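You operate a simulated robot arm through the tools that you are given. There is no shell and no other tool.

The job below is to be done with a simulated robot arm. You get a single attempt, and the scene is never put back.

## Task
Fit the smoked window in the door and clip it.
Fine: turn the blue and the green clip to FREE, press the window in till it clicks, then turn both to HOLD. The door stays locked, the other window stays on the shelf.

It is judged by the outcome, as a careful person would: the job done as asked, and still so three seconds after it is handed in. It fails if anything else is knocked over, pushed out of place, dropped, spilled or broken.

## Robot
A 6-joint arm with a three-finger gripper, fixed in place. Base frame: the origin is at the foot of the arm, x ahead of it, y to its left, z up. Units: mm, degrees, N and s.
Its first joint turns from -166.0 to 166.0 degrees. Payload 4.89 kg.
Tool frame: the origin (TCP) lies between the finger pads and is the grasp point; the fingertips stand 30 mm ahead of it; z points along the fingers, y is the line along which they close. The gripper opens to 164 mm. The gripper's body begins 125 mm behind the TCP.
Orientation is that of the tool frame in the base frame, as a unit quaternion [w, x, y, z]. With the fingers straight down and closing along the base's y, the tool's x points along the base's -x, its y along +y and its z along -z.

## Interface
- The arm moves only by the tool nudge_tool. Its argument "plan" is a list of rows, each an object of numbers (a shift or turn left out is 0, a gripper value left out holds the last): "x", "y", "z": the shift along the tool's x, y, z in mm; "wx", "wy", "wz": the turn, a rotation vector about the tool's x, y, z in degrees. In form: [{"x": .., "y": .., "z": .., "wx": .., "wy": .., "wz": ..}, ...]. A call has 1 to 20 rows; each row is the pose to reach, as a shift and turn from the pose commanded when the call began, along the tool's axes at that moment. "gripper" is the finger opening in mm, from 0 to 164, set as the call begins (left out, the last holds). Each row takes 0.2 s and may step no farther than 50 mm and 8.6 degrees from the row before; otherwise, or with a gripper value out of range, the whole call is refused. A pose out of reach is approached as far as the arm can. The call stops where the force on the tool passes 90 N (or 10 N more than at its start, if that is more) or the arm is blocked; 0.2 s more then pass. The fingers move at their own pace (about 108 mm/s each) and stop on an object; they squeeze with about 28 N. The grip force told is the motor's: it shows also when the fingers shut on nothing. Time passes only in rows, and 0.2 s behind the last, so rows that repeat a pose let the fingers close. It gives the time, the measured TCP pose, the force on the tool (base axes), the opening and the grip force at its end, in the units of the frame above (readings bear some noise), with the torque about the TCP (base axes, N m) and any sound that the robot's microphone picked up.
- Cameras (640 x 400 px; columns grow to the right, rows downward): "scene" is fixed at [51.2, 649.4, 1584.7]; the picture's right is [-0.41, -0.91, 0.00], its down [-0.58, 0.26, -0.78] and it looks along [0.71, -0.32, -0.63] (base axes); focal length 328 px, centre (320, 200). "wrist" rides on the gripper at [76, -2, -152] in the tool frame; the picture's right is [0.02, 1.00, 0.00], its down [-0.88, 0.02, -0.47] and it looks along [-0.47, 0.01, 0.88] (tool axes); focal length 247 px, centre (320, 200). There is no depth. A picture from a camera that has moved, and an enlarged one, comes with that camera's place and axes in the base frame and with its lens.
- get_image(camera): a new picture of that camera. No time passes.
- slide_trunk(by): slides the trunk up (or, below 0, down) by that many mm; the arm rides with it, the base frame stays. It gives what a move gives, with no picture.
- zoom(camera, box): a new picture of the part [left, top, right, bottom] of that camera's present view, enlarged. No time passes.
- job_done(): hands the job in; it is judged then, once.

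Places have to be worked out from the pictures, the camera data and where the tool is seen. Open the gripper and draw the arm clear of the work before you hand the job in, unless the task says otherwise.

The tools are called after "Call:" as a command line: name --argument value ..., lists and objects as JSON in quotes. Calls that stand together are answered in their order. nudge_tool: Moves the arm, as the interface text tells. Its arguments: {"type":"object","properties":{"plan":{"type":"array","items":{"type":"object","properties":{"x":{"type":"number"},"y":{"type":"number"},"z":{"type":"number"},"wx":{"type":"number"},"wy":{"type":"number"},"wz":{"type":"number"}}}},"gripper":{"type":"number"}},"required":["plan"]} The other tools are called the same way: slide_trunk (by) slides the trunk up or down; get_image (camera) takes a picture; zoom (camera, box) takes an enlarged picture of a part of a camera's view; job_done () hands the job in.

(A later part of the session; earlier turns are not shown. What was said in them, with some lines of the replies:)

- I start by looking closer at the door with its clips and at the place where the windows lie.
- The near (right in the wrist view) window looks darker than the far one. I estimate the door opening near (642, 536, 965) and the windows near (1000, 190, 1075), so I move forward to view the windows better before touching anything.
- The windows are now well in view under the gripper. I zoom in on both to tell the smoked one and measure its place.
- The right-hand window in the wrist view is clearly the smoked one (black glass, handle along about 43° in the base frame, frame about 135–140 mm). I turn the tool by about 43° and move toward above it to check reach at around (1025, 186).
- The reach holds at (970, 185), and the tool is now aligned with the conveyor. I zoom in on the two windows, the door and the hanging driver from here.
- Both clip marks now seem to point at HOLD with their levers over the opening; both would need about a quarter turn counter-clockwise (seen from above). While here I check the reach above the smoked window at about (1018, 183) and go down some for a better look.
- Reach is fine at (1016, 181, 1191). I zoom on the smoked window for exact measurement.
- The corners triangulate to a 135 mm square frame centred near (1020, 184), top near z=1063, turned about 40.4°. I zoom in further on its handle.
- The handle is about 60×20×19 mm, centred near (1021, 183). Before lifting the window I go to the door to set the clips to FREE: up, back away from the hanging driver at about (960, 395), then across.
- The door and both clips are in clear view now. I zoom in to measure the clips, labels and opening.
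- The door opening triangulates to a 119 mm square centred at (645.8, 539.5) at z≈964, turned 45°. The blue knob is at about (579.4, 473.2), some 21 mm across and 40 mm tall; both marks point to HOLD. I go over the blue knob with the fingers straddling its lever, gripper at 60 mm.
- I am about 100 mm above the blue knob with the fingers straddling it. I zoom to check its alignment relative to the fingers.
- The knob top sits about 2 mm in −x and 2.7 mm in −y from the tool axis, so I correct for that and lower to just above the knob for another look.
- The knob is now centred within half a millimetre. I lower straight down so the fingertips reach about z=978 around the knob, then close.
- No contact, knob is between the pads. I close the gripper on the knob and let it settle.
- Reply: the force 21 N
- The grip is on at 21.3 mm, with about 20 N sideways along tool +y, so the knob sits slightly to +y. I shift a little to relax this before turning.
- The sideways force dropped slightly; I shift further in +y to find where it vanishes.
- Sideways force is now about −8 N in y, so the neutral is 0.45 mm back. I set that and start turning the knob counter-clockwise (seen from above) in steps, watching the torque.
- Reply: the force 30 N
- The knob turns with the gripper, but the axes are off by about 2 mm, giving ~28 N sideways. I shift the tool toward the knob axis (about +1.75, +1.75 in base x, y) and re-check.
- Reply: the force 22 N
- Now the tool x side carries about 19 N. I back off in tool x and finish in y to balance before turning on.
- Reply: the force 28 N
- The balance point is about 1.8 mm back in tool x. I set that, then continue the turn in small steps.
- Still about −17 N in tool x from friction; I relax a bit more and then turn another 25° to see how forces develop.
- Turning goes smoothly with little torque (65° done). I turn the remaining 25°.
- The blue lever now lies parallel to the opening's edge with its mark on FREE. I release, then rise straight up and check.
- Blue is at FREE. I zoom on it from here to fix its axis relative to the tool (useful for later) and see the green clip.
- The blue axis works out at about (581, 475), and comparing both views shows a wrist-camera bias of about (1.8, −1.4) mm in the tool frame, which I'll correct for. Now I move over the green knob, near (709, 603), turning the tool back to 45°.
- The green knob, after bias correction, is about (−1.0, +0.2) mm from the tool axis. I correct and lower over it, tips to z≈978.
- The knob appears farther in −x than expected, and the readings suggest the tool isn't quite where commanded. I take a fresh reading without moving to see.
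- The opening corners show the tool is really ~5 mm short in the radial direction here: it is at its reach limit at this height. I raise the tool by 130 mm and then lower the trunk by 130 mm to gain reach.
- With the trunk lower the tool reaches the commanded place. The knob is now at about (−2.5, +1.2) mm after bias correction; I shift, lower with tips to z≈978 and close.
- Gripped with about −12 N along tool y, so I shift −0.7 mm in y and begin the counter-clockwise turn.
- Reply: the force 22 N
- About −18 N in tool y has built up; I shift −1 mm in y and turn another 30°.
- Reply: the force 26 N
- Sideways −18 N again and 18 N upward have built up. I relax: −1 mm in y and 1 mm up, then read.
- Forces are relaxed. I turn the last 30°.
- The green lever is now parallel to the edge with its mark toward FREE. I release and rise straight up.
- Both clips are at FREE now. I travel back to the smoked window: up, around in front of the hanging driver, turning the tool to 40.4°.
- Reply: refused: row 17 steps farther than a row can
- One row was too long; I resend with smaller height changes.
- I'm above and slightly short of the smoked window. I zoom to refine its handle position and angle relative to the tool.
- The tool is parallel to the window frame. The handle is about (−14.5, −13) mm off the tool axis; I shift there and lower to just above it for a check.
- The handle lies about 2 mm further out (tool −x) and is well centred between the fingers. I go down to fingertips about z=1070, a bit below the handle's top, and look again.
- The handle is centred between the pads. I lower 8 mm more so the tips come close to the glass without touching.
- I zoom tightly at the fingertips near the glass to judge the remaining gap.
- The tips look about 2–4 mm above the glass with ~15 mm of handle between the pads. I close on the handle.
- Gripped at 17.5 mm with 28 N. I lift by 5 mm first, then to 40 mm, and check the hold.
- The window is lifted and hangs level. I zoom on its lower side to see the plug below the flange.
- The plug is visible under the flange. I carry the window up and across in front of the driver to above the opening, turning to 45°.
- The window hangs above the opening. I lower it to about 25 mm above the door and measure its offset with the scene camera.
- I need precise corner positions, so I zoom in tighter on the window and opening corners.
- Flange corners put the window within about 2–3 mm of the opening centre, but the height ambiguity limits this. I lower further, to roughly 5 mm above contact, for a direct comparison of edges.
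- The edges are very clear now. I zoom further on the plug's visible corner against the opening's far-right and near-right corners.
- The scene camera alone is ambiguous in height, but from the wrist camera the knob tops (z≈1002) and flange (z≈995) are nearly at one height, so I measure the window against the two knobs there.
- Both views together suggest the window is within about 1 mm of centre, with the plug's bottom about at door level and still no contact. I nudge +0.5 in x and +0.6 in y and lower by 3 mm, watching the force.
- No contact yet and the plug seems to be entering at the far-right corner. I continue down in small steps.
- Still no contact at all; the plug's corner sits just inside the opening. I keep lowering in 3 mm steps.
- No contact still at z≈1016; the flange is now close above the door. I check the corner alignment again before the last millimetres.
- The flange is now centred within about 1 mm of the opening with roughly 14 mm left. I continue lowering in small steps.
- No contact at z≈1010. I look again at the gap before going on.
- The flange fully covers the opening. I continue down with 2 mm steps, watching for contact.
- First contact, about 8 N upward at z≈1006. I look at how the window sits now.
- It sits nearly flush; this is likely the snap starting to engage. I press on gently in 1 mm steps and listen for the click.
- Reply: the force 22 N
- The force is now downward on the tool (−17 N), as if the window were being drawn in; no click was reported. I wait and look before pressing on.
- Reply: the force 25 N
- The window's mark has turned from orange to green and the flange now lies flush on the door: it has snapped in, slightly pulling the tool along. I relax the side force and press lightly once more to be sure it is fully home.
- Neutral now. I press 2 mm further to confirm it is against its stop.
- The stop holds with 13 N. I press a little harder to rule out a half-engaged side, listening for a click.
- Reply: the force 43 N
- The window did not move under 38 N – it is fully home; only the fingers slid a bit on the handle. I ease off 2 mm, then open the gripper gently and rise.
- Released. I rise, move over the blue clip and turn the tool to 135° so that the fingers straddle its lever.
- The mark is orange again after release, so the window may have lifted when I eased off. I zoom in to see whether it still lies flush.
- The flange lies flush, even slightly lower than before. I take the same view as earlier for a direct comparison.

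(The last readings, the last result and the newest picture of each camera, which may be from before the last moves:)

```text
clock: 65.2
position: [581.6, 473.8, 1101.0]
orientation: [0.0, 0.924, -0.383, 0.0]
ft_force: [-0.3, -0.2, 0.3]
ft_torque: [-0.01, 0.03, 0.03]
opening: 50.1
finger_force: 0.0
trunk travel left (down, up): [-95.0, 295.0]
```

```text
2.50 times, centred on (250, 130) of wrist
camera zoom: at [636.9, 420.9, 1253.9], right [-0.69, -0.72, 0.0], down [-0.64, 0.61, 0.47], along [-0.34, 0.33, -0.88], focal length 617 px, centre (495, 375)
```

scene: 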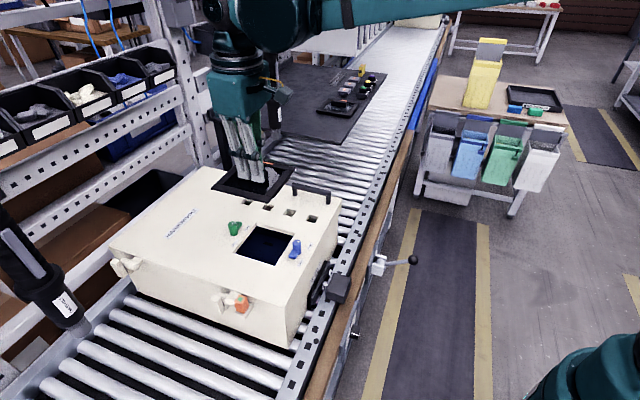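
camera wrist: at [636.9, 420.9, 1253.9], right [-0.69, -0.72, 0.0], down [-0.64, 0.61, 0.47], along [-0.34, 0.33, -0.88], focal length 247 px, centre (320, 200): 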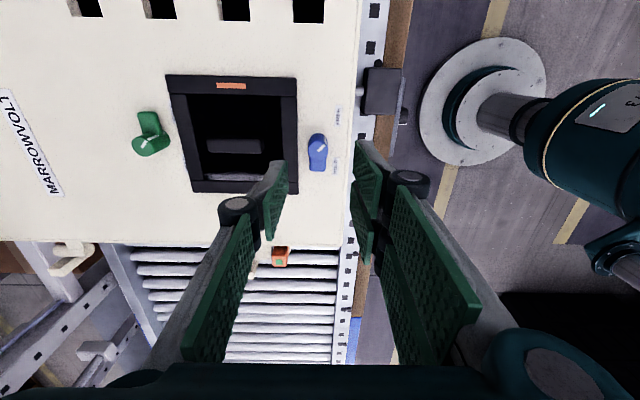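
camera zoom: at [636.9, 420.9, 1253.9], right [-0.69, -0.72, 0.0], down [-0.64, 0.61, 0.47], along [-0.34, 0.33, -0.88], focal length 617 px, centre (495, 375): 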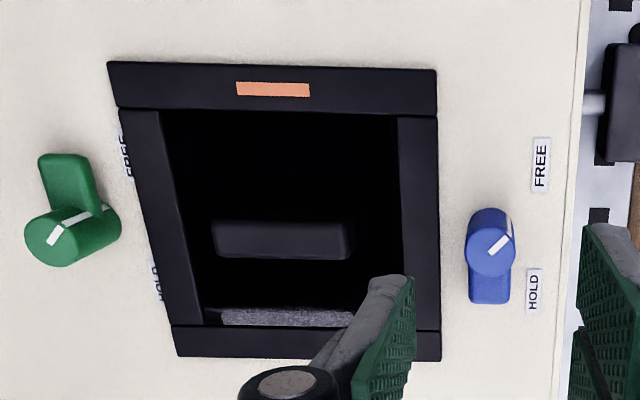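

The window lies flush but the mark is orange and no click was heard, so it isn't latched. I will press it centrally with closed fingertips on the handle top: move above the handle and close the gripper.

Call:
nudge_tool --plan '[{"y": -31}, {"y": -62}, {"y": -91.6, "x": -0.4}, {"y": -91.6, "x": -0.4, "z": 35}, {"y": -91.6, "x": -0.4, "z": 65}, {"y": -91.6, "x": -0.4, "z": 70}]' --gripper 0

Call:
get_image --camera "wrist"

Call:
zoom --camera "scene" --box '[220, 190, 310, 260]'

```text
clock: 66.6
position: [646.9, 540.9, 1031.8]
orientation: [0.0, 0.924, -0.383, 0.0]
ft_force: [0.6, -0.4, 0.2]
ft_torque: [-0.02, -0.01, 0.01]
opening: 0.0
finger_force: 28.3
trunk travel left (down, up): [-95.0, 295.0]
```

```text
taken
camera wrist: at [701.7, 487.9, 1183.3], right [-0.69, -0.72, 0.0], down [-0.64, 0.61, 0.47], along [-0.34, 0.33, -0.88], focal length 247 px, centre (320, 200)
```

wrist: 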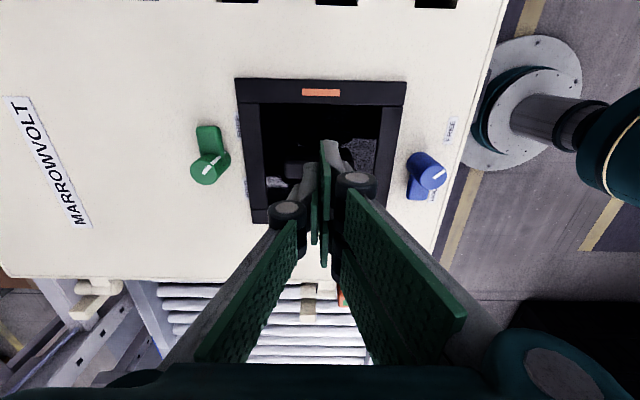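

```text
5.71 times, centred on (265, 225) of scene
camera zoom: at [51.2, 649.4, 1584.7], right [-0.41, -0.91, 0.0], down [-0.58, 0.26, -0.78], along [0.71, -0.32, -0.63], focal length 1872 px, centre (634, 57)
```

zoom: 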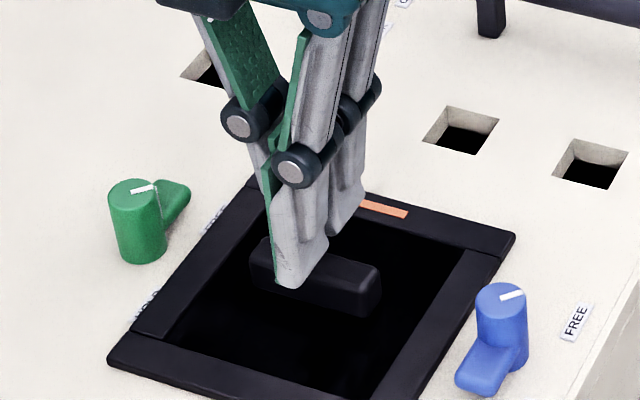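

The closed fingertips are above the handle's middle. I lower to contact and press gradually, listening for the click.

Call:
nudge_tool --plan '[{"z": 4}, {"z": 8}, {"z": 10}]'

Call:
nudge_tool --plan '[{"z": 1}, {"z": 2}, {"z": 3}]'

```text
clock: 67.4
position: [646.9, 540.3, 1020.4]
orientation: [0.0, 0.924, -0.382, 0.0]
ft_force: [-0.4, -0.4, 0.2]
ft_torque: [0.01, -0.03, 0.03]
opening: 0.0
finger_force: 27.6
trunk travel left (down, up): [-95.0, 295.0]
```

```text
clock: 68.2
position: [646.5, 541.3, 1017.6]
orientation: [0.0, 0.924, -0.382, 0.0]
ft_force: [0.0, -0.3, 1.0]
ft_torque: [0.03, 0.01, 0.0]
opening: 0.2
finger_force: 28.1
trunk travel left (down, up): [-95.0, 295.0]
```

At about the expected contact height (z≈1018). I continue pressing in 1 mm steps.

Call:
nudge_tool --plan '[{"z": 1}, {"z": 2}]'

Call:
nudge_tool --plan '[{"z": 1}, {"z": 2}]'

```text
clock: 68.8
position: [646.1, 541.5, 1015.6]
orientation: [-0.001, 0.924, -0.383, 0.0]
ft_force: [7.9, 4.8, 30.3]
ft_torque: [0.18, -0.18, -0.04]
opening: 5.9
finger_force: 28.7
trunk travel left (down, up): [-95.0, 295.0]
```

```text
clock: 69.4
position: [646.4, 540.1, 1016.9]
orientation: [-0.002, 0.924, -0.383, 0.001]
ft_force: [23.6, 23.8, 76.0]
ft_torque: [0.62, -0.56, -0.03]
opening: 5.7
finger_force: 28.4
trunk travel left (down, up): [-95.0, 295.0]
```

76 N pressing now, fingers splayed by 6 mm; no sound yet. I check the mark and how the window sits.

Call:
zoom --camera "scene" --box '[220, 200, 310, 270]'

Call:
zoom --camera "scene" --box '[266, 250, 290, 266]'

Call:
zoom --camera "wrist" --box '[180, 60, 460, 240]'

```text
5.71 times, centred on (265, 235) of scene
camera zoom: at [51.2, 649.4, 1584.7], right [-0.41, -0.91, 0.0], down [-0.58, 0.26, -0.78], along [0.71, -0.32, -0.63], focal length 1872 px, centre (634, 0)
```

zoom: 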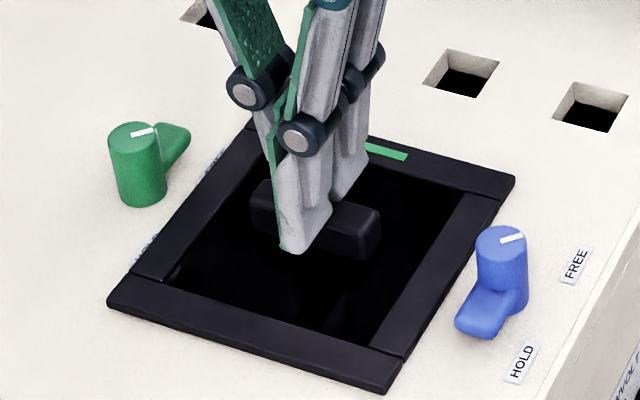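

```text
16.00 times, centred on (278, 258) of scene
camera zoom: at [51.2, 649.4, 1584.7], right [-0.41, -0.91, 0.0], down [-0.58, 0.26, -0.78], along [0.71, -0.32, -0.63], focal length 5242 px, centre (992, -728)
```

zoom: 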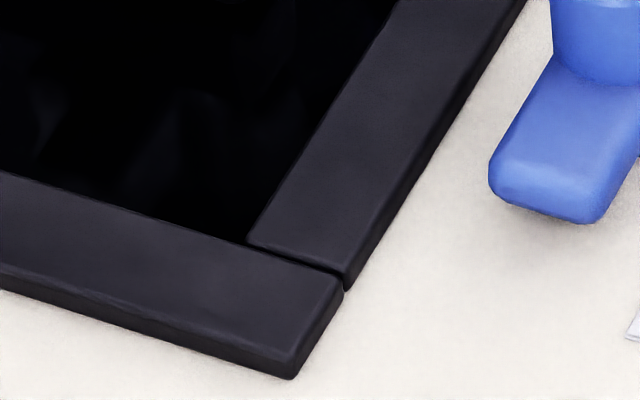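

```text
2.22 times, centred on (320, 150) of wrist
camera zoom: at [701.0, 487.2, 1169.3], right [-0.69, -0.72, 0.0], down [-0.64, 0.61, 0.47], along [-0.34, 0.33, -0.88], focal length 549 px, centre (320, 311)
```

zoom: 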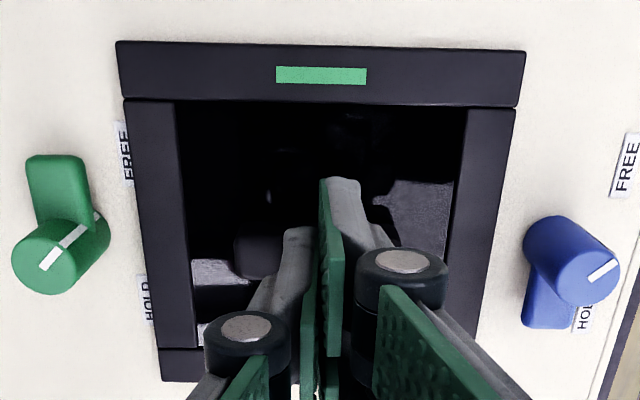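

While pressed, the mark is green. I capture the other corners in this state to compare with the released state.

Call:
zoom --camera "scene" --box '[224, 242, 248, 258]'

Call:
zoom --camera "scene" --box '[284, 222, 308, 238]'

Call:
zoom --camera "scene" --box '[238, 212, 262, 228]'

```text
16.00 times, centred on (236, 250) of scene
camera zoom: at [51.2, 649.4, 1584.7], right [-0.41, -0.91, 0.0], down [-0.58, 0.26, -0.78], along [0.71, -0.32, -0.63], focal length 5242 px, centre (1664, -600)
```

zoom: 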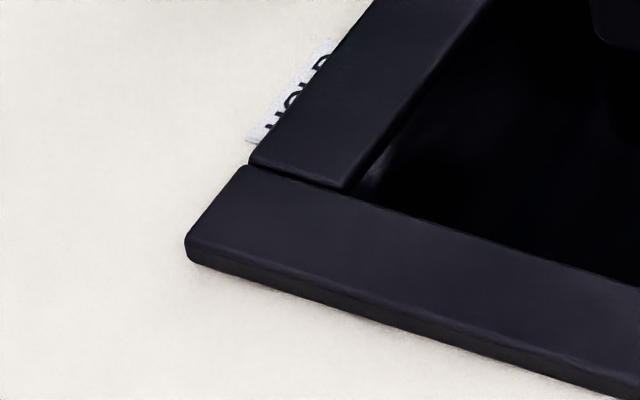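

```text
16.00 times, centred on (296, 230) of scene
camera zoom: at [51.2, 649.4, 1584.7], right [-0.41, -0.91, 0.0], down [-0.58, 0.26, -0.78], along [0.71, -0.32, -0.63], focal length 5242 px, centre (704, -280)
```

zoom: 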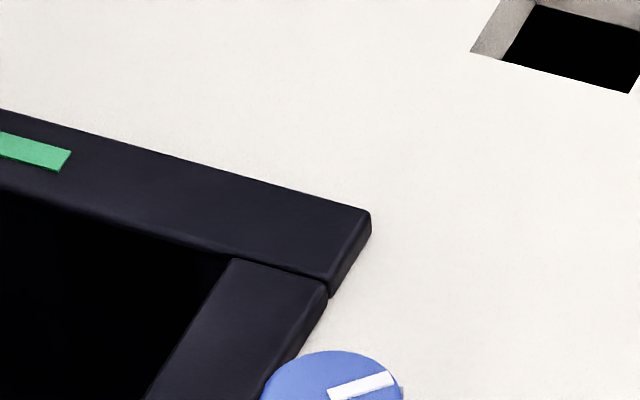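

```text
16.00 times, centred on (250, 220) of scene
camera zoom: at [51.2, 649.4, 1584.7], right [-0.41, -0.91, 0.0], down [-0.58, 0.26, -0.78], along [0.71, -0.32, -0.63], focal length 5242 px, centre (1440, -120)
```

zoom: 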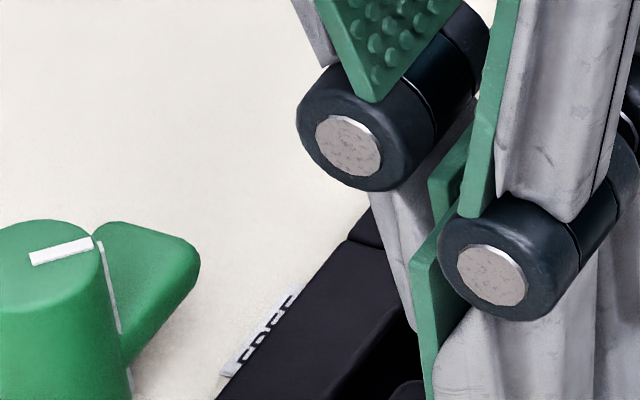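

The pose barely differs between the states, so it may be a matter of the earlier release pulling it. Now I lift off straight with the fingers not gripping, and see whether the mark stays green.

Call:
nudge_tool --plan '[{"z": -1}, {"z": -2}, {"z": -4}, {"z": -8}]'

Call:
zoom --camera "scene" --box '[220, 200, 310, 270]'

Call:
zoom --camera "scene" --box '[224, 242, 248, 258]'

Call:
zoom --camera "wrist" --box '[180, 60, 460, 240]'

```text
clock: 70.4
position: [645.1, 539.2, 1021.1]
orientation: [0.001, 0.924, -0.383, 0.0]
ft_force: [-0.2, -0.4, -0.1]
ft_torque: [-0.02, 0.05, -0.01]
opening: 0.2
finger_force: 27.5
trunk travel left (down, up): [-95.0, 295.0]
```

```text
5.71 times, centred on (265, 235) of scene
camera zoom: at [51.2, 649.4, 1584.7], right [-0.41, -0.91, 0.0], down [-0.58, 0.26, -0.78], along [0.71, -0.32, -0.63], focal length 1872 px, centre (634, 0)
```

zoom: 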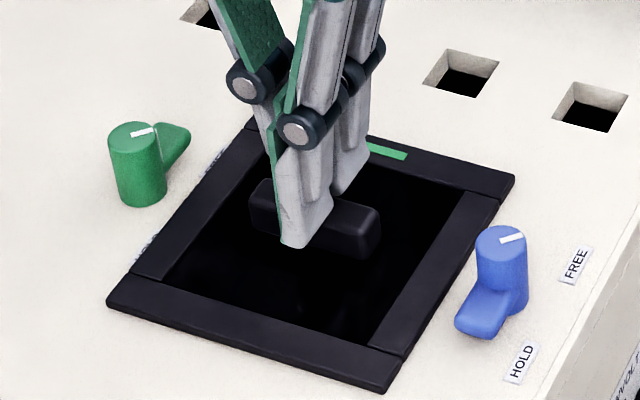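

```text
16.00 times, centred on (236, 250) of scene
camera zoom: at [51.2, 649.4, 1584.7], right [-0.41, -0.91, 0.0], down [-0.58, 0.26, -0.78], along [0.71, -0.32, -0.63], focal length 5242 px, centre (1664, -600)
```

zoom: 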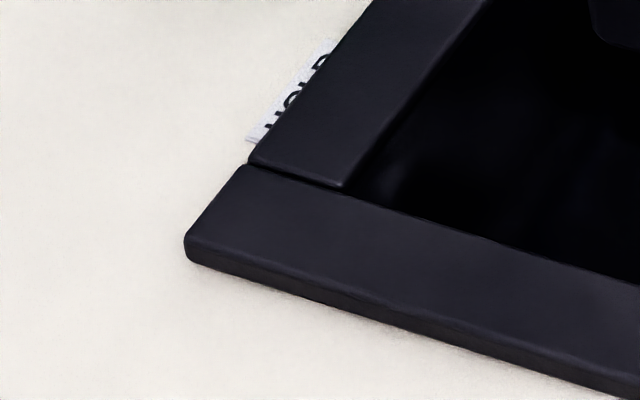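

```text
2.22 times, centred on (320, 150) of wrist
camera zoom: at [700.9, 487.2, 1173.3], right [-0.69, -0.72, 0.0], down [-0.64, 0.61, 0.47], along [-0.34, 0.33, -0.88], focal length 549 px, centre (320, 311)
```

zoom: 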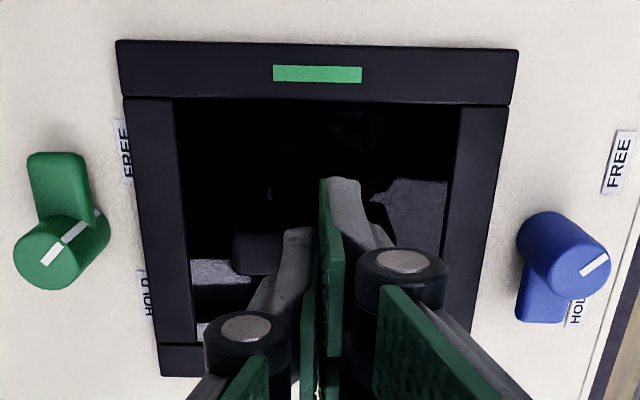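

With no contact any more (force ~0), the mark stays green, so the window is latched now. I rise clear and check the mark again.

Call:
nudge_tool --plan '[{"z": -30}, {"z": -60}, {"z": -80}, {"z": -80}, {"z": -80}]' --gripper 50

Call:
zoom --camera "scene" --box '[220, 200, 310, 270]'

Call:
zoom --camera "wrist" --box '[150, 50, 470, 250]'

```text
clock: 71.6
position: [647.8, 541.0, 1100.8]
orientation: [0.0, 0.924, -0.382, 0.0]
ft_force: [-0.5, 0.4, 0.7]
ft_torque: [0.01, -0.03, -0.02]
opening: 50.2
finger_force: 0.1
trunk travel left (down, up): [-95.0, 295.0]
```

```text
5.71 times, centred on (265, 235) of scene
camera zoom: at [51.2, 649.4, 1584.7], right [-0.41, -0.91, 0.0], down [-0.58, 0.26, -0.78], along [0.71, -0.32, -0.63], focal length 1872 px, centre (634, 0)
```

zoom: 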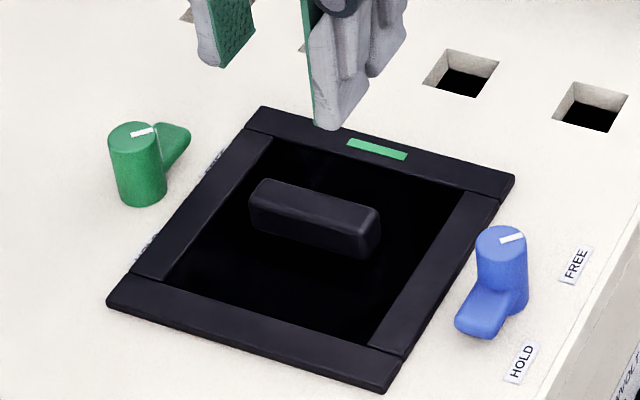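

```text
2.00 times, centred on (310, 150) of wrist
camera zoom: at [702.1, 487.3, 1253.3], right [-0.69, -0.72, 0.0], down [-0.64, 0.61, 0.47], along [-0.34, 0.33, -0.88], focal length 494 px, centre (340, 300)
```

zoom: 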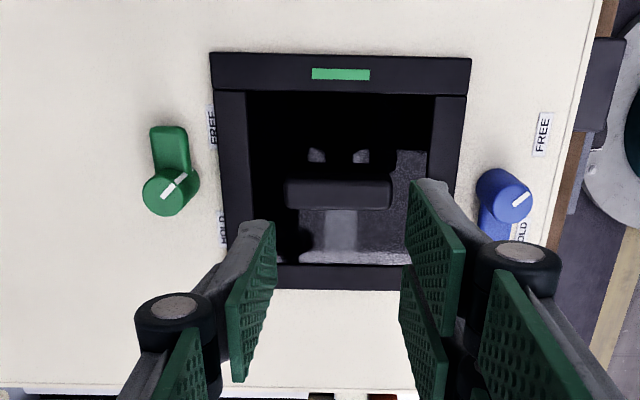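

The mark stays green with the arm clear: the window is latched. Now back to the blue clip at FREE with the fingers straddling its lever.

Call:
nudge_tool --plan '[{"y": 30}, {"y": 60}, {"y": 89.7, "x": -0.4}, {"y": 89.7, "x": -0.4, "z": 30}, {"y": 89.7, "x": -0.4, "z": 55}, {"y": 89.7, "x": -0.4, "z": 60}, {"y": 89.7, "x": -0.4, "z": 60}]'

Call:
zoom --camera "wrist" --box '[240, 110, 400, 210]'

Call:
zoom --camera "scene" --box '[220, 200, 320, 270]'

```text
clock: 73.2
position: [583.4, 477.8, 1041.4]
orientation: [-0.001, 0.924, -0.382, 0.001]
ft_force: [0.6, 0.0, 0.1]
ft_torque: [0.0, 0.03, 0.01]
opening: 49.8
finger_force: 0.0
trunk travel left (down, up): [-95.0, 295.0]
```

```text
4.00 times, centred on (320, 160) of wrist
camera zoom: at [638.3, 424.1, 1194.4], right [-0.69, -0.72, 0.0], down [-0.64, 0.61, 0.47], along [-0.34, 0.33, -0.88], focal length 988 px, centre (320, 360)
```

zoom: 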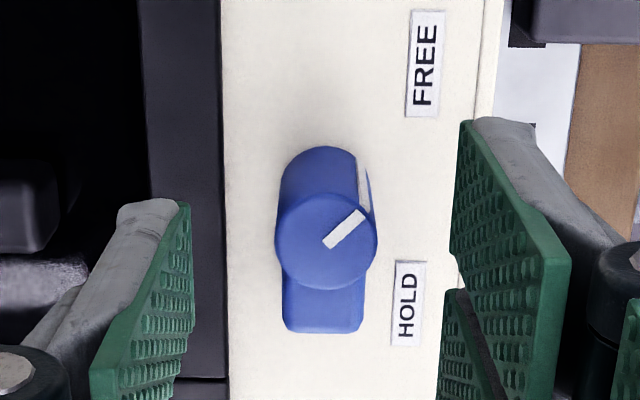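

```text
5.71 times, centred on (270, 235) of scene
camera zoom: at [51.2, 649.4, 1584.7], right [-0.41, -0.91, 0.0], down [-0.58, 0.26, -0.78], along [0.71, -0.32, -0.63], focal length 1872 px, centre (606, 0)
```

zoom: 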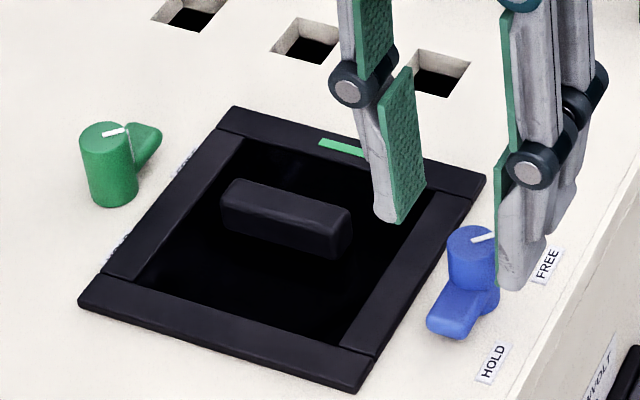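

The knob is at about (+0.6, +1.3) mm now. I correct and lower so the tips end at z≈981, clear above the flange, then close on the knob.

Call:
nudge_tool --plan '[{"x": 0.6, "y": 1.3, "z": 10}, {"x": 0.6, "y": 1.3, "z": 20}, {"x": 0.6, "y": 1.3, "z": 30}, {"x": 0.6, "y": 1.3, "z": 30}]'

Call:
nudge_tool --plan '[{"z": 0}, {"z": 0}, {"z": 0}]' --gripper 15

Call:
zoom --camera "wrist" --box '[240, 120, 400, 240]'

```text
clock: 74.2
position: [581.2, 477.0, 1014.3]
orientation: [0.0, 0.924, -0.383, 0.0]
ft_force: [0.9, -0.1, -0.5]
ft_torque: [0.01, 0.0, -0.02]
opening: 50.0
finger_force: 0.1
trunk travel left (down, up): [-95.0, 295.0]
```

```text
clock: 75.0
position: [582.5, 475.5, 1011.6]
orientation: [0.0, 0.924, -0.382, 0.0]
ft_force: [-4.6, -4.0, -0.6]
ft_torque: [-0.09, 0.14, -0.06]
opening: 20.6
finger_force: 27.6
trunk travel left (down, up): [-95.0, 295.0]
```

```text
3.33 times, centred on (320, 180) of wrist
camera zoom: at [638.0, 423.3, 1165.3], right [-0.69, -0.72, 0.0], down [-0.64, 0.61, 0.47], along [-0.34, 0.33, -0.88], focal length 823 px, centre (320, 267)
```

zoom: 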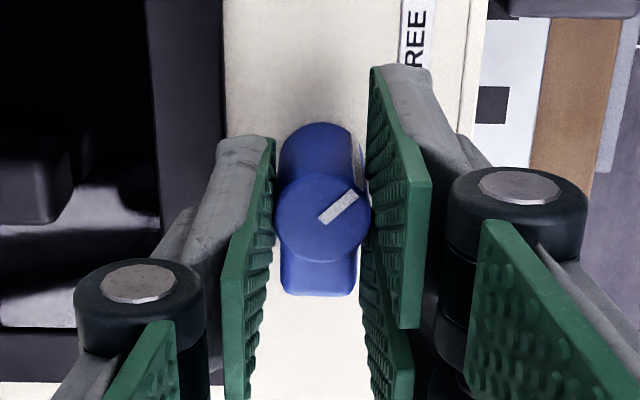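

Good grip with only ~6 N sideways. I turn clockwise (toward HOLD) in 30° steps with checks.

Call:
nudge_tool --plan '[{"y": 0.3, "wz": 7}, {"y": 0.3, "wz": 15}, {"y": 0.3, "wz": 23}, {"y": 0.3, "wz": 30}, {"y": 0.3, "wz": 30}]'

```text
clock: 76.2
position: [582.2, 476.6, 1013.6]
orientation: [-0.001, 0.793, -0.61, 0.0]
ft_force: [2.4, 2.3, -0.1]
ft_torque: [0.03, -0.06, 0.02]
opening: 20.6
finger_force: 28.2
trunk travel left (down, up): [-95.0, 295.0]
```

Forces stay tiny. I continue another 30°, then the last 30°.

Call:
nudge_tool --plan '[{"wz": 8}, {"wz": 16}, {"wz": 24}, {"wz": 30}, {"wz": 30}]'

Call:
zoom --camera "wrist" --box '[240, 120, 400, 240]'

Call:
zoom --camera "scene" --box '[240, 200, 320, 270]'

```text
clock: 77.4
position: [582.2, 475.4, 1011.9]
orientation: [0.001, -0.608, 0.794, 0.0]
ft_force: [7.6, 9.1, 26.5]
ft_torque: [0.31, -0.22, -0.02]
opening: 20.7
finger_force: 27.9
trunk travel left (down, up): [-95.0, 295.0]
```

```text
3.33 times, centred on (320, 180) of wrist
camera zoom: at [563.9, 401.1, 1164.9], right [-0.97, 0.24, 0.0], down [0.21, 0.86, 0.47], along [0.11, 0.46, -0.88], focal length 823 px, centre (320, 267)
```

zoom: 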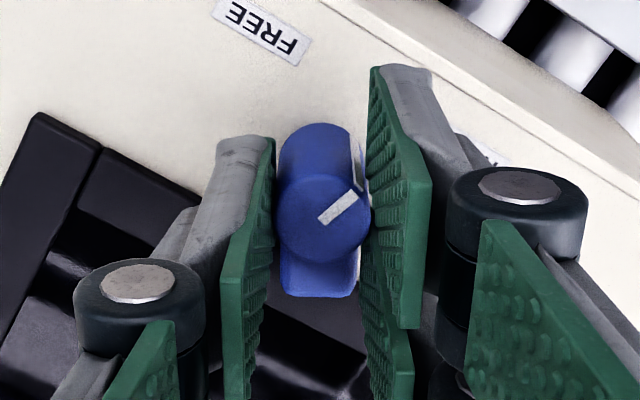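

```text
5.71 times, centred on (280, 235) of scene
camera zoom: at [51.2, 649.4, 1584.7], right [-0.41, -0.91, 0.0], down [-0.58, 0.26, -0.78], along [0.71, -0.32, -0.63], focal length 1872 px, centre (549, 0)
```

zoom: 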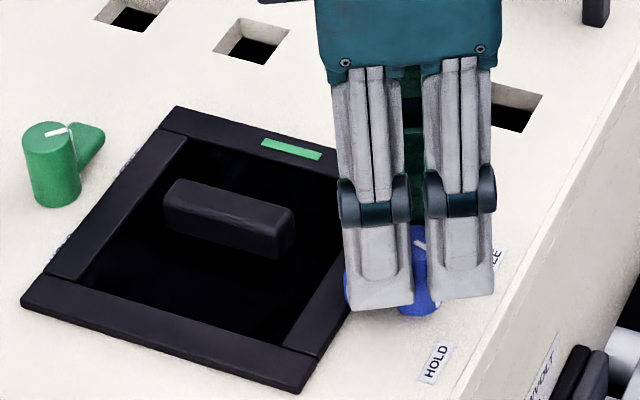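

An upward 26 N has appeared; as before I relax by raising about 1.5 mm, then read again.

Call:
nudge_tool --plan '[{"z": -0.8}, {"z": -1.5}, {"z": -1.5}]'

Call:
zoom --camera "scene" --box '[268, 226, 304, 256]'

```text
clock: 78.2
position: [581.6, 474.8, 1012.5]
orientation: [0.0, -0.609, 0.794, 0.0]
ft_force: [6.9, 4.8, -4.0]
ft_torque: [-0.03, -0.24, 0.0]
opening: 20.7
finger_force: 28.0
trunk travel left (down, up): [-95.0, 295.0]
```

```text
13.33 times, centred on (286, 241) of scene
camera zoom: at [51.2, 649.4, 1584.7], right [-0.41, -0.91, 0.0], down [-0.58, 0.26, -0.78], along [0.71, -0.32, -0.63], focal length 4368 px, centre (773, -347)
```

zoom: 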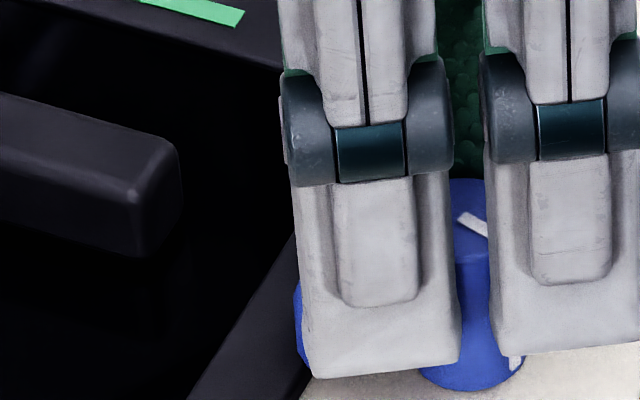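

Relaxed. Now the last 30° to HOLD.

Call:
nudge_tool --plan '[{"wz": 7}, {"wz": 14}, {"wz": 21}, {"wz": 27}, {"wz": 30}, {"wz": 30}]'

Call:
zoom --camera "wrist" --box '[240, 120, 400, 240]'

Call:
zoom --camera "scene" --box '[240, 200, 320, 270]'

```text
clock: 79.6
position: [581.5, 476.7, 1012.1]
orientation: [0.0, -0.383, 0.924, 0.001]
ft_force: [-0.8, -6.1, -3.2]
ft_torque: [-0.19, 0.07, 0.05]
opening: 20.7
finger_force: 27.8
trunk travel left (down, up): [-95.0, 295.0]
```

```text
3.33 times, centred on (320, 180) of wrist
camera zoom: at [529.1, 420.5, 1165.4], right [-0.72, 0.69, 0.0], down [0.61, 0.64, 0.47], along [0.33, 0.34, -0.88], focal length 823 px, centre (320, 267)
```

zoom: 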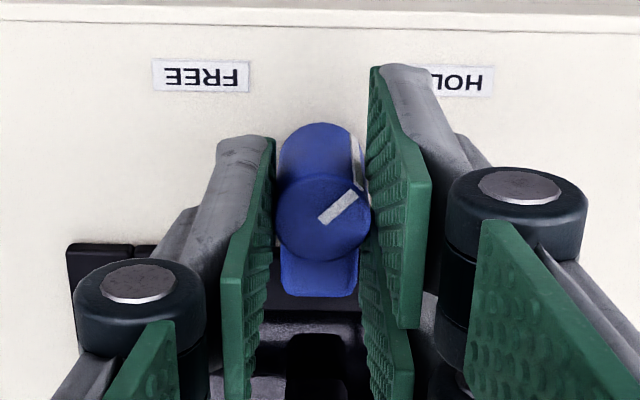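

```text
5.71 times, centred on (280, 235) of scene
camera zoom: at [51.2, 649.4, 1584.7], right [-0.41, -0.91, 0.0], down [-0.58, 0.26, -0.78], along [0.71, -0.32, -0.63], focal length 1872 px, centre (549, 0)
```

zoom: 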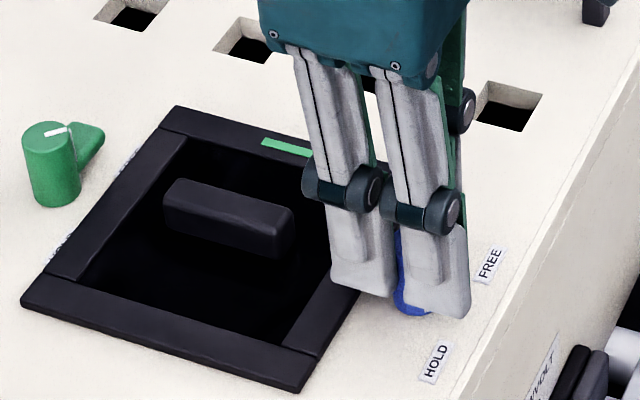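

The blue lever now lies over the flange, mark toward HOLD. I release and rise straight up.

Call:
nudge_tool --plan '[{"z": 0}, {"z": 0}, {"z": -20}, {"z": -50}, {"z": -90}]' --gripper 50

Call:
zoom --camera "scene" --box '[220, 200, 320, 270]'

Call:
zoom --camera "wrist" --box '[240, 100, 400, 200]'

```text
clock: 80.8
position: [583.7, 475.9, 1099.8]
orientation: [0.0, -0.383, 0.924, -0.001]
ft_force: [0.7, 1.0, -0.8]
ft_torque: [-0.08, 0.15, -0.02]
opening: 49.7
finger_force: 0.0
trunk travel left (down, up): [-95.0, 295.0]
```

```text
5.71 times, centred on (270, 235) of scene
camera zoom: at [51.2, 649.4, 1584.7], right [-0.41, -0.91, 0.0], down [-0.58, 0.26, -0.78], along [0.71, -0.32, -0.63], focal length 1872 px, centre (606, 0)
```

zoom: 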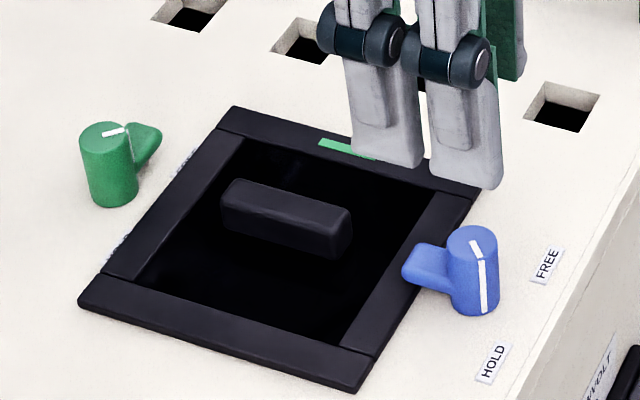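

```text
4.00 times, centred on (320, 150) of wrist
camera zoom: at [532.4, 421.0, 1253.0], right [-0.72, 0.69, 0.0], down [0.61, 0.64, 0.47], along [0.33, 0.34, -0.88], focal length 988 px, centre (320, 400)
```

zoom: 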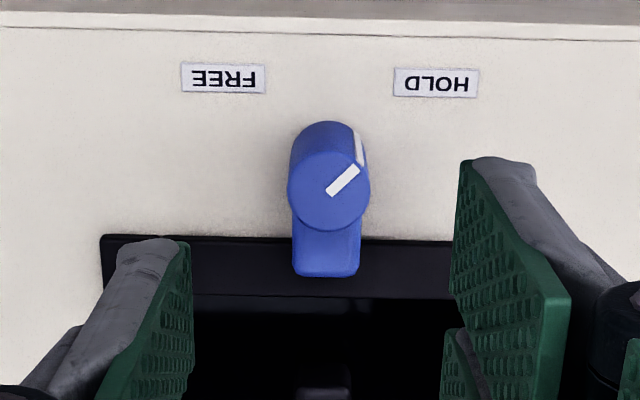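

Blue is at HOLD. Now to the green clip at about (712, 606), turning the tool to 135° on the way to straddle its lever.

Call:
nudge_tool --plan '[{"x": -16, "wz": -8.2}, {"x": -33, "wz": -16.4}, {"x": -50, "wz": -24.6}, {"x": -66, "wz": -32.8}, {"x": -83, "wz": -41}, {"x": -100, "wz": -49.2}, {"x": -116, "wz": -57.4}, {"x": -133, "wz": -65.6}, {"x": -150, "wz": -73.8}, {"x": -166, "wz": -82}, {"x": -182.7, "y": 1.6, "wz": -90}, {"x": -182.7, "y": 1.6, "z": 30, "wz": -90}, {"x": -182.7, "y": 1.6, "z": 60, "wz": -90}, {"x": -182.7, "y": 1.6, "z": 60, "wz": -90}]'

Call:
zoom --camera "wrist" --box '[240, 110, 400, 210]'

Call:
zoom --camera "scene" --box '[200, 190, 310, 270]'

```text
clock: 83.8
position: [711.7, 603.7, 1042.3]
orientation: [0.0, 0.924, -0.383, -0.001]
ft_force: [-0.1, -0.3, -0.6]
ft_torque: [0.0, 0.02, -0.01]
opening: 50.1
finger_force: 0.2
trunk travel left (down, up): [-95.0, 295.0]
```

```text
4.00 times, centred on (320, 160) of wrist
camera zoom: at [766.3, 551.1, 1195.2], right [-0.69, -0.72, 0.0], down [-0.64, 0.61, 0.47], along [-0.34, 0.33, -0.88], focal length 988 px, centre (320, 360)
```

zoom: 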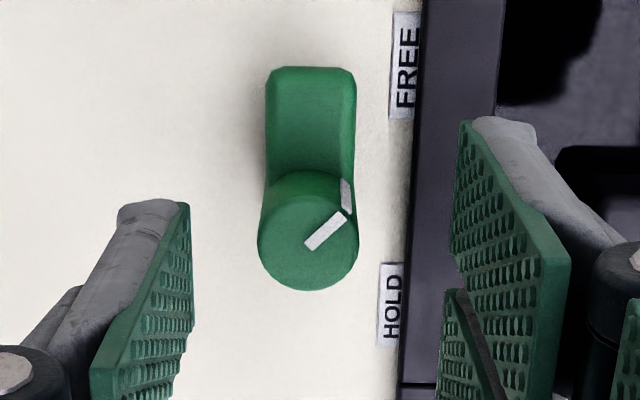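

```text
5.00 times, centred on (255, 230) of scene
camera zoom: at [51.2, 649.4, 1584.7], right [-0.41, -0.91, 0.0], down [-0.58, 0.26, -0.78], along [0.71, -0.32, -0.63], focal length 1638 px, centre (645, 50)
```

zoom: 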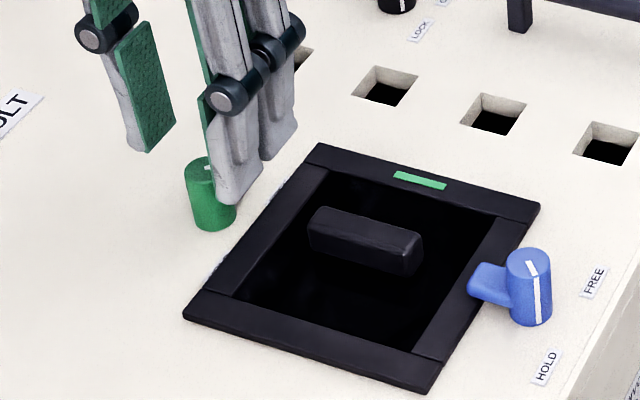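

The mark is still green and blue is at HOLD. The green knob is about (0, −2) mm off the axis; I correct, lower to tips z≈982 and grip it.

Call:
nudge_tool --plan '[{"y": -2.0, "z": 8}, {"y": -2.0, "z": 20}, {"y": -2.0, "z": 31}, {"y": -2.0, "z": 31}]'

Call:
nudge_tool --plan '[{"z": 0}, {"z": 0}, {"z": 0}]' --gripper 15

Call:
zoom --camera "wrist" --box '[240, 120, 400, 240]'

```text
clock: 84.8
position: [712.3, 609.1, 1011.5]
orientation: [0.001, 0.924, -0.383, -0.001]
ft_force: [0.1, 0.5, -0.1]
ft_torque: [0.0, 0.01, 0.03]
opening: 50.0
finger_force: 0.0
trunk travel left (down, up): [-95.0, 295.0]
```

```text
clock: 85.6
position: [711.1, 607.4, 1011.5]
orientation: [0.0, 0.924, -0.383, 0.0]
ft_force: [-3.3, -2.0, 0.1]
ft_torque: [-0.09, 0.07, -0.07]
opening: 20.9
finger_force: 28.0
trunk travel left (down, up): [-95.0, 295.0]
```

```text
3.33 times, centred on (320, 180) of wrist
camera zoom: at [766.3, 555.0, 1164.9], right [-0.69, -0.72, 0.0], down [-0.64, 0.61, 0.47], along [-0.34, 0.33, -0.88], focal length 823 px, centre (320, 267)
```

zoom: 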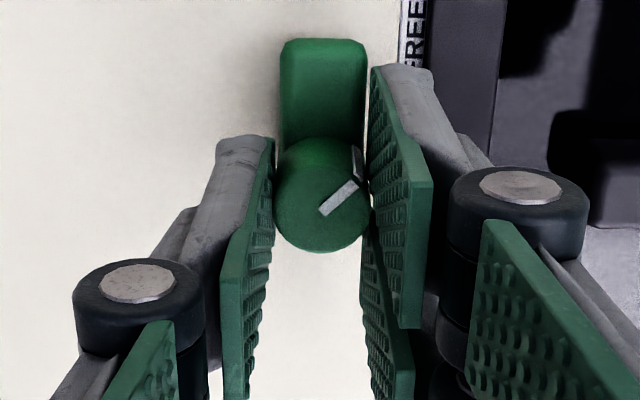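

Good grip with almost no side force. I turn clockwise toward HOLD, 30° first.

Call:
nudge_tool --plan '[{"wz": 7}, {"wz": 15}, {"wz": 23}, {"wz": 30}, {"wz": 30}]'

```text
clock: 86.8
position: [711.6, 607.9, 1010.6]
orientation: [-0.001, 0.793, -0.609, 0.001]
ft_force: [25.2, 17.5, 19.7]
ft_torque: [0.51, -0.85, 0.06]
opening: 20.9
finger_force: 28.3
trunk travel left (down, up): [-95.0, 295.0]
```

About −29 N in tool y and 20 N up have built up. I relax: −1.5 mm in y, −0.5 in x and 1 mm up.

Call:
nudge_tool --plan '[{"x": -0.3, "y": -0.8, "z": -0.5}, {"x": -0.5, "y": -1.5, "z": -1.0}, {"x": -0.5, "y": -1.5, "z": -1.0}]'

```text
clock: 87.6
position: [711.7, 607.0, 1013.1]
orientation: [0.001, 0.794, -0.608, 0.0]
ft_force: [4.7, 1.2, -3.1]
ft_torque: [0.21, -0.02, 0.03]
opening: 20.6
finger_force: 27.9
trunk travel left (down, up): [-95.0, 295.0]
```

Relaxed. I turn the next 30°.

Call:
nudge_tool --plan '[{"wz": 8}, {"wz": 16}, {"wz": 24}, {"wz": 30}, {"wz": 30}]'

Call:
zoom --camera "scene" --box '[200, 190, 310, 270]'

```text
clock: 88.8
position: [712.7, 607.7, 1013.5]
orientation: [0.0, -0.609, 0.793, 0.001]
ft_force: [-13.1, -15.9, -12.9]
ft_torque: [-0.4, 0.25, 0.01]
opening: 20.8
finger_force: 27.5
trunk travel left (down, up): [-95.0, 295.0]
```

```text
5.00 times, centred on (255, 230) of scene
camera zoom: at [51.2, 649.4, 1584.7], right [-0.41, -0.91, 0.0], down [-0.58, 0.26, -0.78], along [0.71, -0.32, -0.63], focal length 1638 px, centre (645, 50)
```

zoom: 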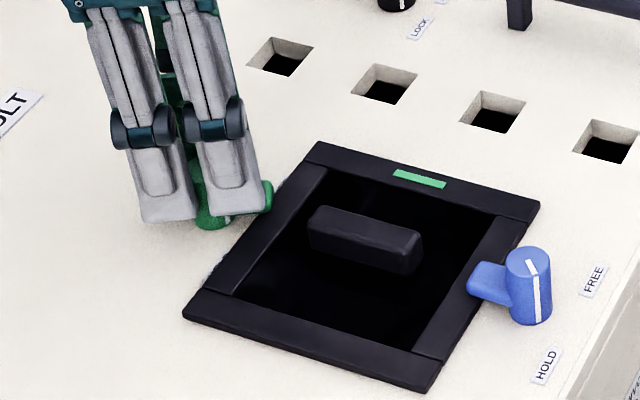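

Small residual forces; I relax (+1 x, +0.5 y, 0.5 down) and turn the last 30° to HOLD.

Call:
nudge_tool --plan '[{"x": 1.0, "y": 0.5, "z": 0.5}, {"x": 1.0, "y": 0.5, "z": 0.5, "wz": 7}, {"x": 1.0, "y": 0.5, "z": 0.5, "wz": 14}, {"x": 1.0, "y": 0.5, "z": 0.5, "wz": 21}, {"x": 1.0, "y": 0.5, "z": 0.5, "wz": 27}, {"x": 1.0, "y": 0.5, "z": 0.5, "wz": 30}, {"x": 1.0, "y": 0.5, "z": 0.5, "wz": 30}]'

Call:
zoom --camera "wrist" --box '[240, 120, 400, 240]'

Call:
zoom --camera "scene" --box '[200, 190, 310, 270]'

```text
clock: 90.4
position: [714.7, 607.1, 1012.2]
orientation: [0.0, -0.382, 0.924, 0.0]
ft_force: [14.3, -7.3, 0.1]
ft_torque: [-0.16, -0.45, 0.1]
opening: 21.1
finger_force: 27.3
trunk travel left (down, up): [-95.0, 295.0]
```

```text
3.33 times, centred on (320, 180) of wrist
camera zoom: at [660.3, 552.0, 1165.4], right [-0.72, 0.69, 0.0], down [0.61, 0.64, 0.47], along [0.33, 0.34, -0.88], focal length 823 px, centre (320, 267)
```

zoom: 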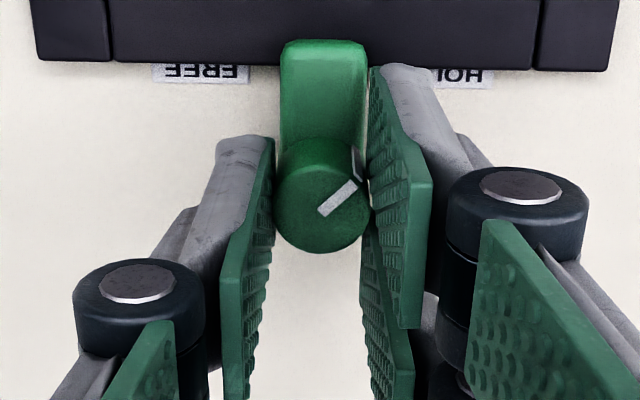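

```text
5.00 times, centred on (255, 230) of scene
camera zoom: at [51.2, 649.4, 1584.7], right [-0.41, -0.91, 0.0], down [-0.58, 0.26, -0.78], along [0.71, -0.32, -0.63], focal length 1638 px, centre (645, 50)
```

zoom: 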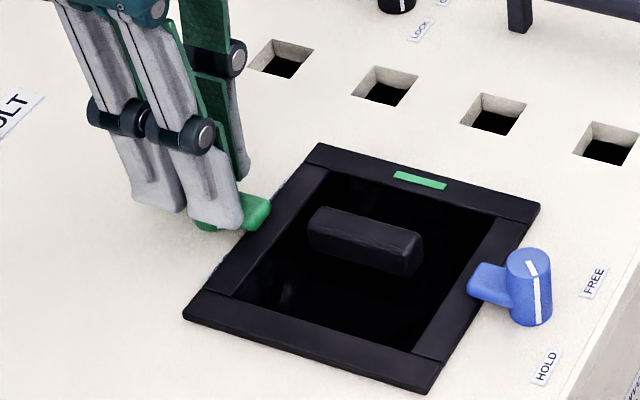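

The green lever now overlaps the flange with the mark at HOLD. I release, rise and check everything.

Call:
nudge_tool --plan '[{"z": 0}, {"z": 0}, {"z": -20}, {"z": -50}, {"z": -90}, {"z": -130}]' --gripper 50

Call:
zoom --camera "scene" --box '[210, 195, 320, 275]'

Call:
zoom --camera "wrist" --box '[200, 30, 440, 200]'

```text
clock: 91.8
position: [713.1, 605.8, 1142.3]
orientation: [0.0, -0.382, 0.924, 0.0]
ft_force: [0.3, 0.4, -0.3]
ft_torque: [-0.08, 0.12, -0.02]
opening: 50.1
finger_force: 0.0
trunk travel left (down, up): [-95.0, 295.0]
```

```text
5.00 times, centred on (265, 235) of scene
camera zoom: at [51.2, 649.4, 1584.7], right [-0.41, -0.91, 0.0], down [-0.58, 0.26, -0.78], along [0.71, -0.32, -0.63], focal length 1638 px, centre (595, 25)
```

zoom: 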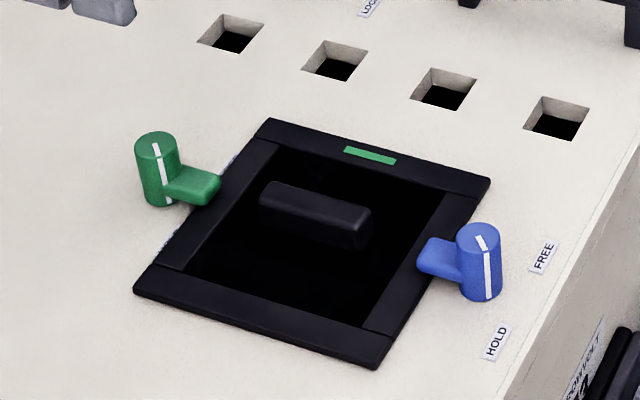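

```text
2.35 times, centred on (320, 115) of wrist
camera zoom: at [660.3, 551.3, 1294.9], right [-0.72, 0.69, 0.0], down [0.61, 0.64, 0.47], along [0.33, 0.34, -0.88], focal length 581 px, centre (320, 400)
```

zoom: 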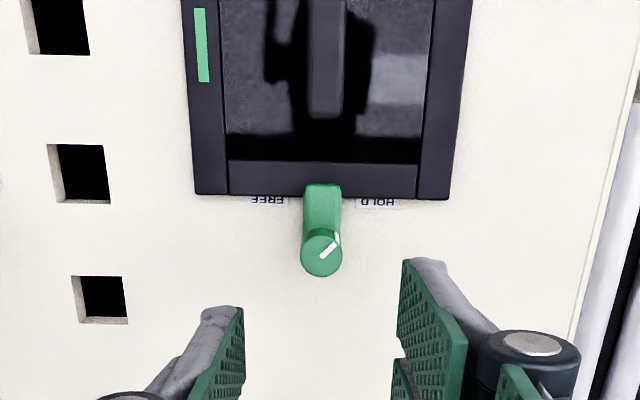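

Both clips read HOLD with their levers over the flange, the mark is green and the door knob untouched. I draw the arm well clear and open the gripper.

Call:
nudge_tool --plan '[{"z": -40}, {"z": -80}, {"z": -120}, {"x": 45, "y": -13, "z": -120}, {"x": 90, "y": -26, "z": -120}, {"x": 135, "y": -39, "z": -120}, {"x": 180, "y": -52, "z": -120}, {"x": 225.6, "y": -65.8, "z": -120}, {"x": 249.6, "y": -104, "z": -120}, {"x": 273.7, "y": -142, "z": -120}, {"x": 297.7, "y": -180, "z": -120}, {"x": 321.8, "y": -218, "z": -120}, {"x": 345.8, "y": -256.7, "z": -120}, {"x": 345.8, "y": -256.7, "z": -120}]' --gripper 100

Call:
get_image --camera "scene"

Call:
zoom --camera "scene" --box '[210, 175, 330, 275]'

Call:
get_image --camera "wrist"

```text
clock: 94.8
position: [646.9, 178.3, 1262.1]
orientation: [-0.001, -0.382, 0.924, 0.0]
ft_force: [-0.3, -0.5, 0.4]
ft_torque: [-0.04, -0.01, 0.04]
opening: 99.9
finger_force: 0.0
trunk travel left (down, up): [-95.0, 295.0]
```

```text
taken
```

scene: 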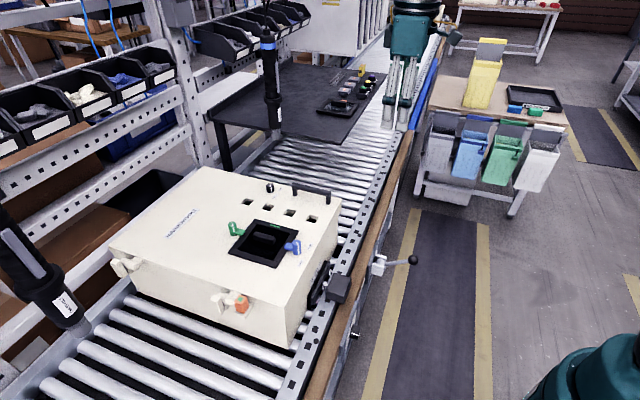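

```text
4.00 times, centred on (270, 225) of scene
camera zoom: at [51.2, 649.4, 1584.7], right [-0.41, -0.91, 0.0], down [-0.58, 0.26, -0.78], along [0.71, -0.32, -0.63], focal length 1310 px, centre (520, 100)
```

zoom: 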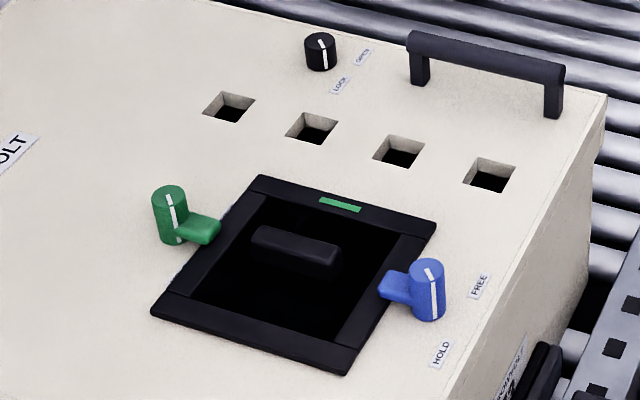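

```text
taken
camera wrist: at [593.6, 123.4, 1414.7], right [-0.72, 0.69, 0.0], down [0.61, 0.64, 0.47], along [0.33, 0.34, -0.88], focal length 247 px, centre (320, 200)
```

wrist: 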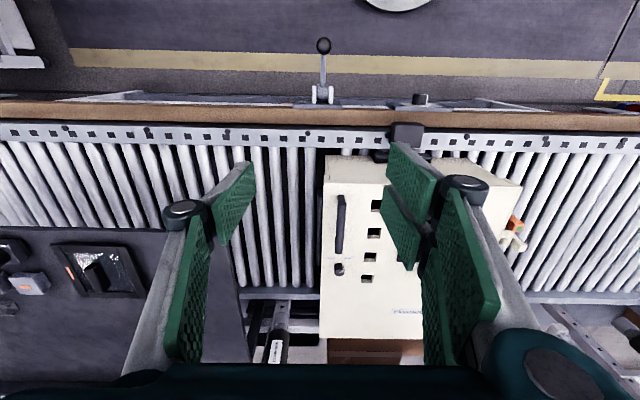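

All looks in order: the clear window is still on the shelf and the cabinet hasn't moved. One last close look at the clip angles against the initial HOLD picture and at the lock knob.

Call:
zoom --camera "scene" --box '[220, 210, 320, 275]'

Call:
zoom --camera "scene" --box '[255, 175, 345, 225]'

Call:
zoom --camera "scene" --box '[290, 60, 400, 150]'

```text
6.15 times, centred on (270, 242) of scene
camera zoom: at [51.2, 649.4, 1584.7], right [-0.41, -0.91, 0.0], down [-0.58, 0.26, -0.78], along [0.71, -0.32, -0.63], focal length 2016 px, centre (628, -62)
```

zoom: 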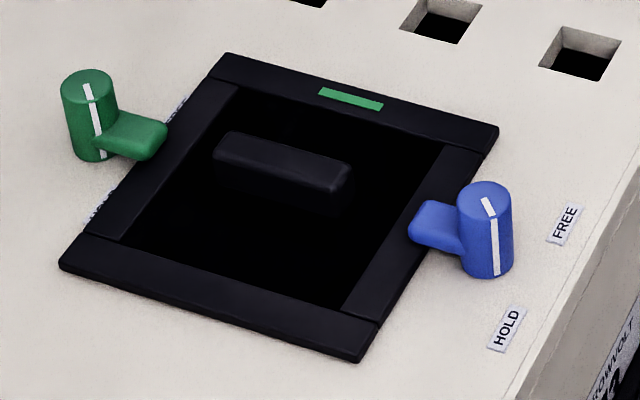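

```text
7.11 times, centred on (300, 200) of scene
camera zoom: at [51.2, 649.4, 1584.7], right [-0.41, -0.91, 0.0], down [-0.58, 0.26, -0.78], along [0.71, -0.32, -0.63], focal length 2330 px, centre (462, 200)
```

zoom: 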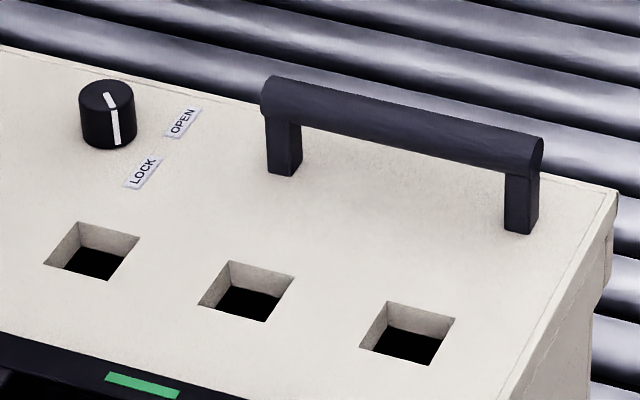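

```text
4.44 times, centred on (345, 105) of scene
camera zoom: at [51.2, 649.4, 1584.7], right [-0.41, -0.91, 0.0], down [-0.58, 0.26, -0.78], along [0.71, -0.32, -0.63], focal length 1456 px, centre (209, 622)
```

zoom: 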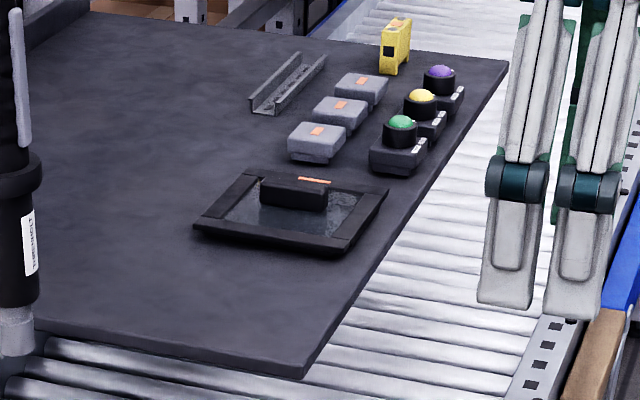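

The clips stand exactly as in their initial HOLD position, now over the seated smoked window. Its mark is green, the door knob is at LOCK, and the clear window and the other parts are untouched on the shelf. The arm is clear with the gripper open, so I hand the job in.

Call:
job_done

```text
The job is handed in.
```

The smoked window is fitted in the door and both clips are back at HOLD over its frame. No click sound was ever reported, so I judged it latched by the mark on its frame.

- **Latching:** The mark turns from orange to green when the window seats. After my first press it went back to orange once I let go. I pressed again on the handle with about 76 N, and it then stayed green after I lifted off, through turning the clips and up to the last picture.
- **Clips:** I turned blue and green to FREE before fitting the window and to HOLD afterwards. In the last picture both marks sit as they did at the start.
- **Everything else:** The door knob still reads LOCK, the cabinet has not shifted, and the clear window and the other parts are still on the shelf.

I drew the arm clear with the gripper open before handing in. The trunk is still 130 mm lower than at the start; I lowered it to reach the green clip.
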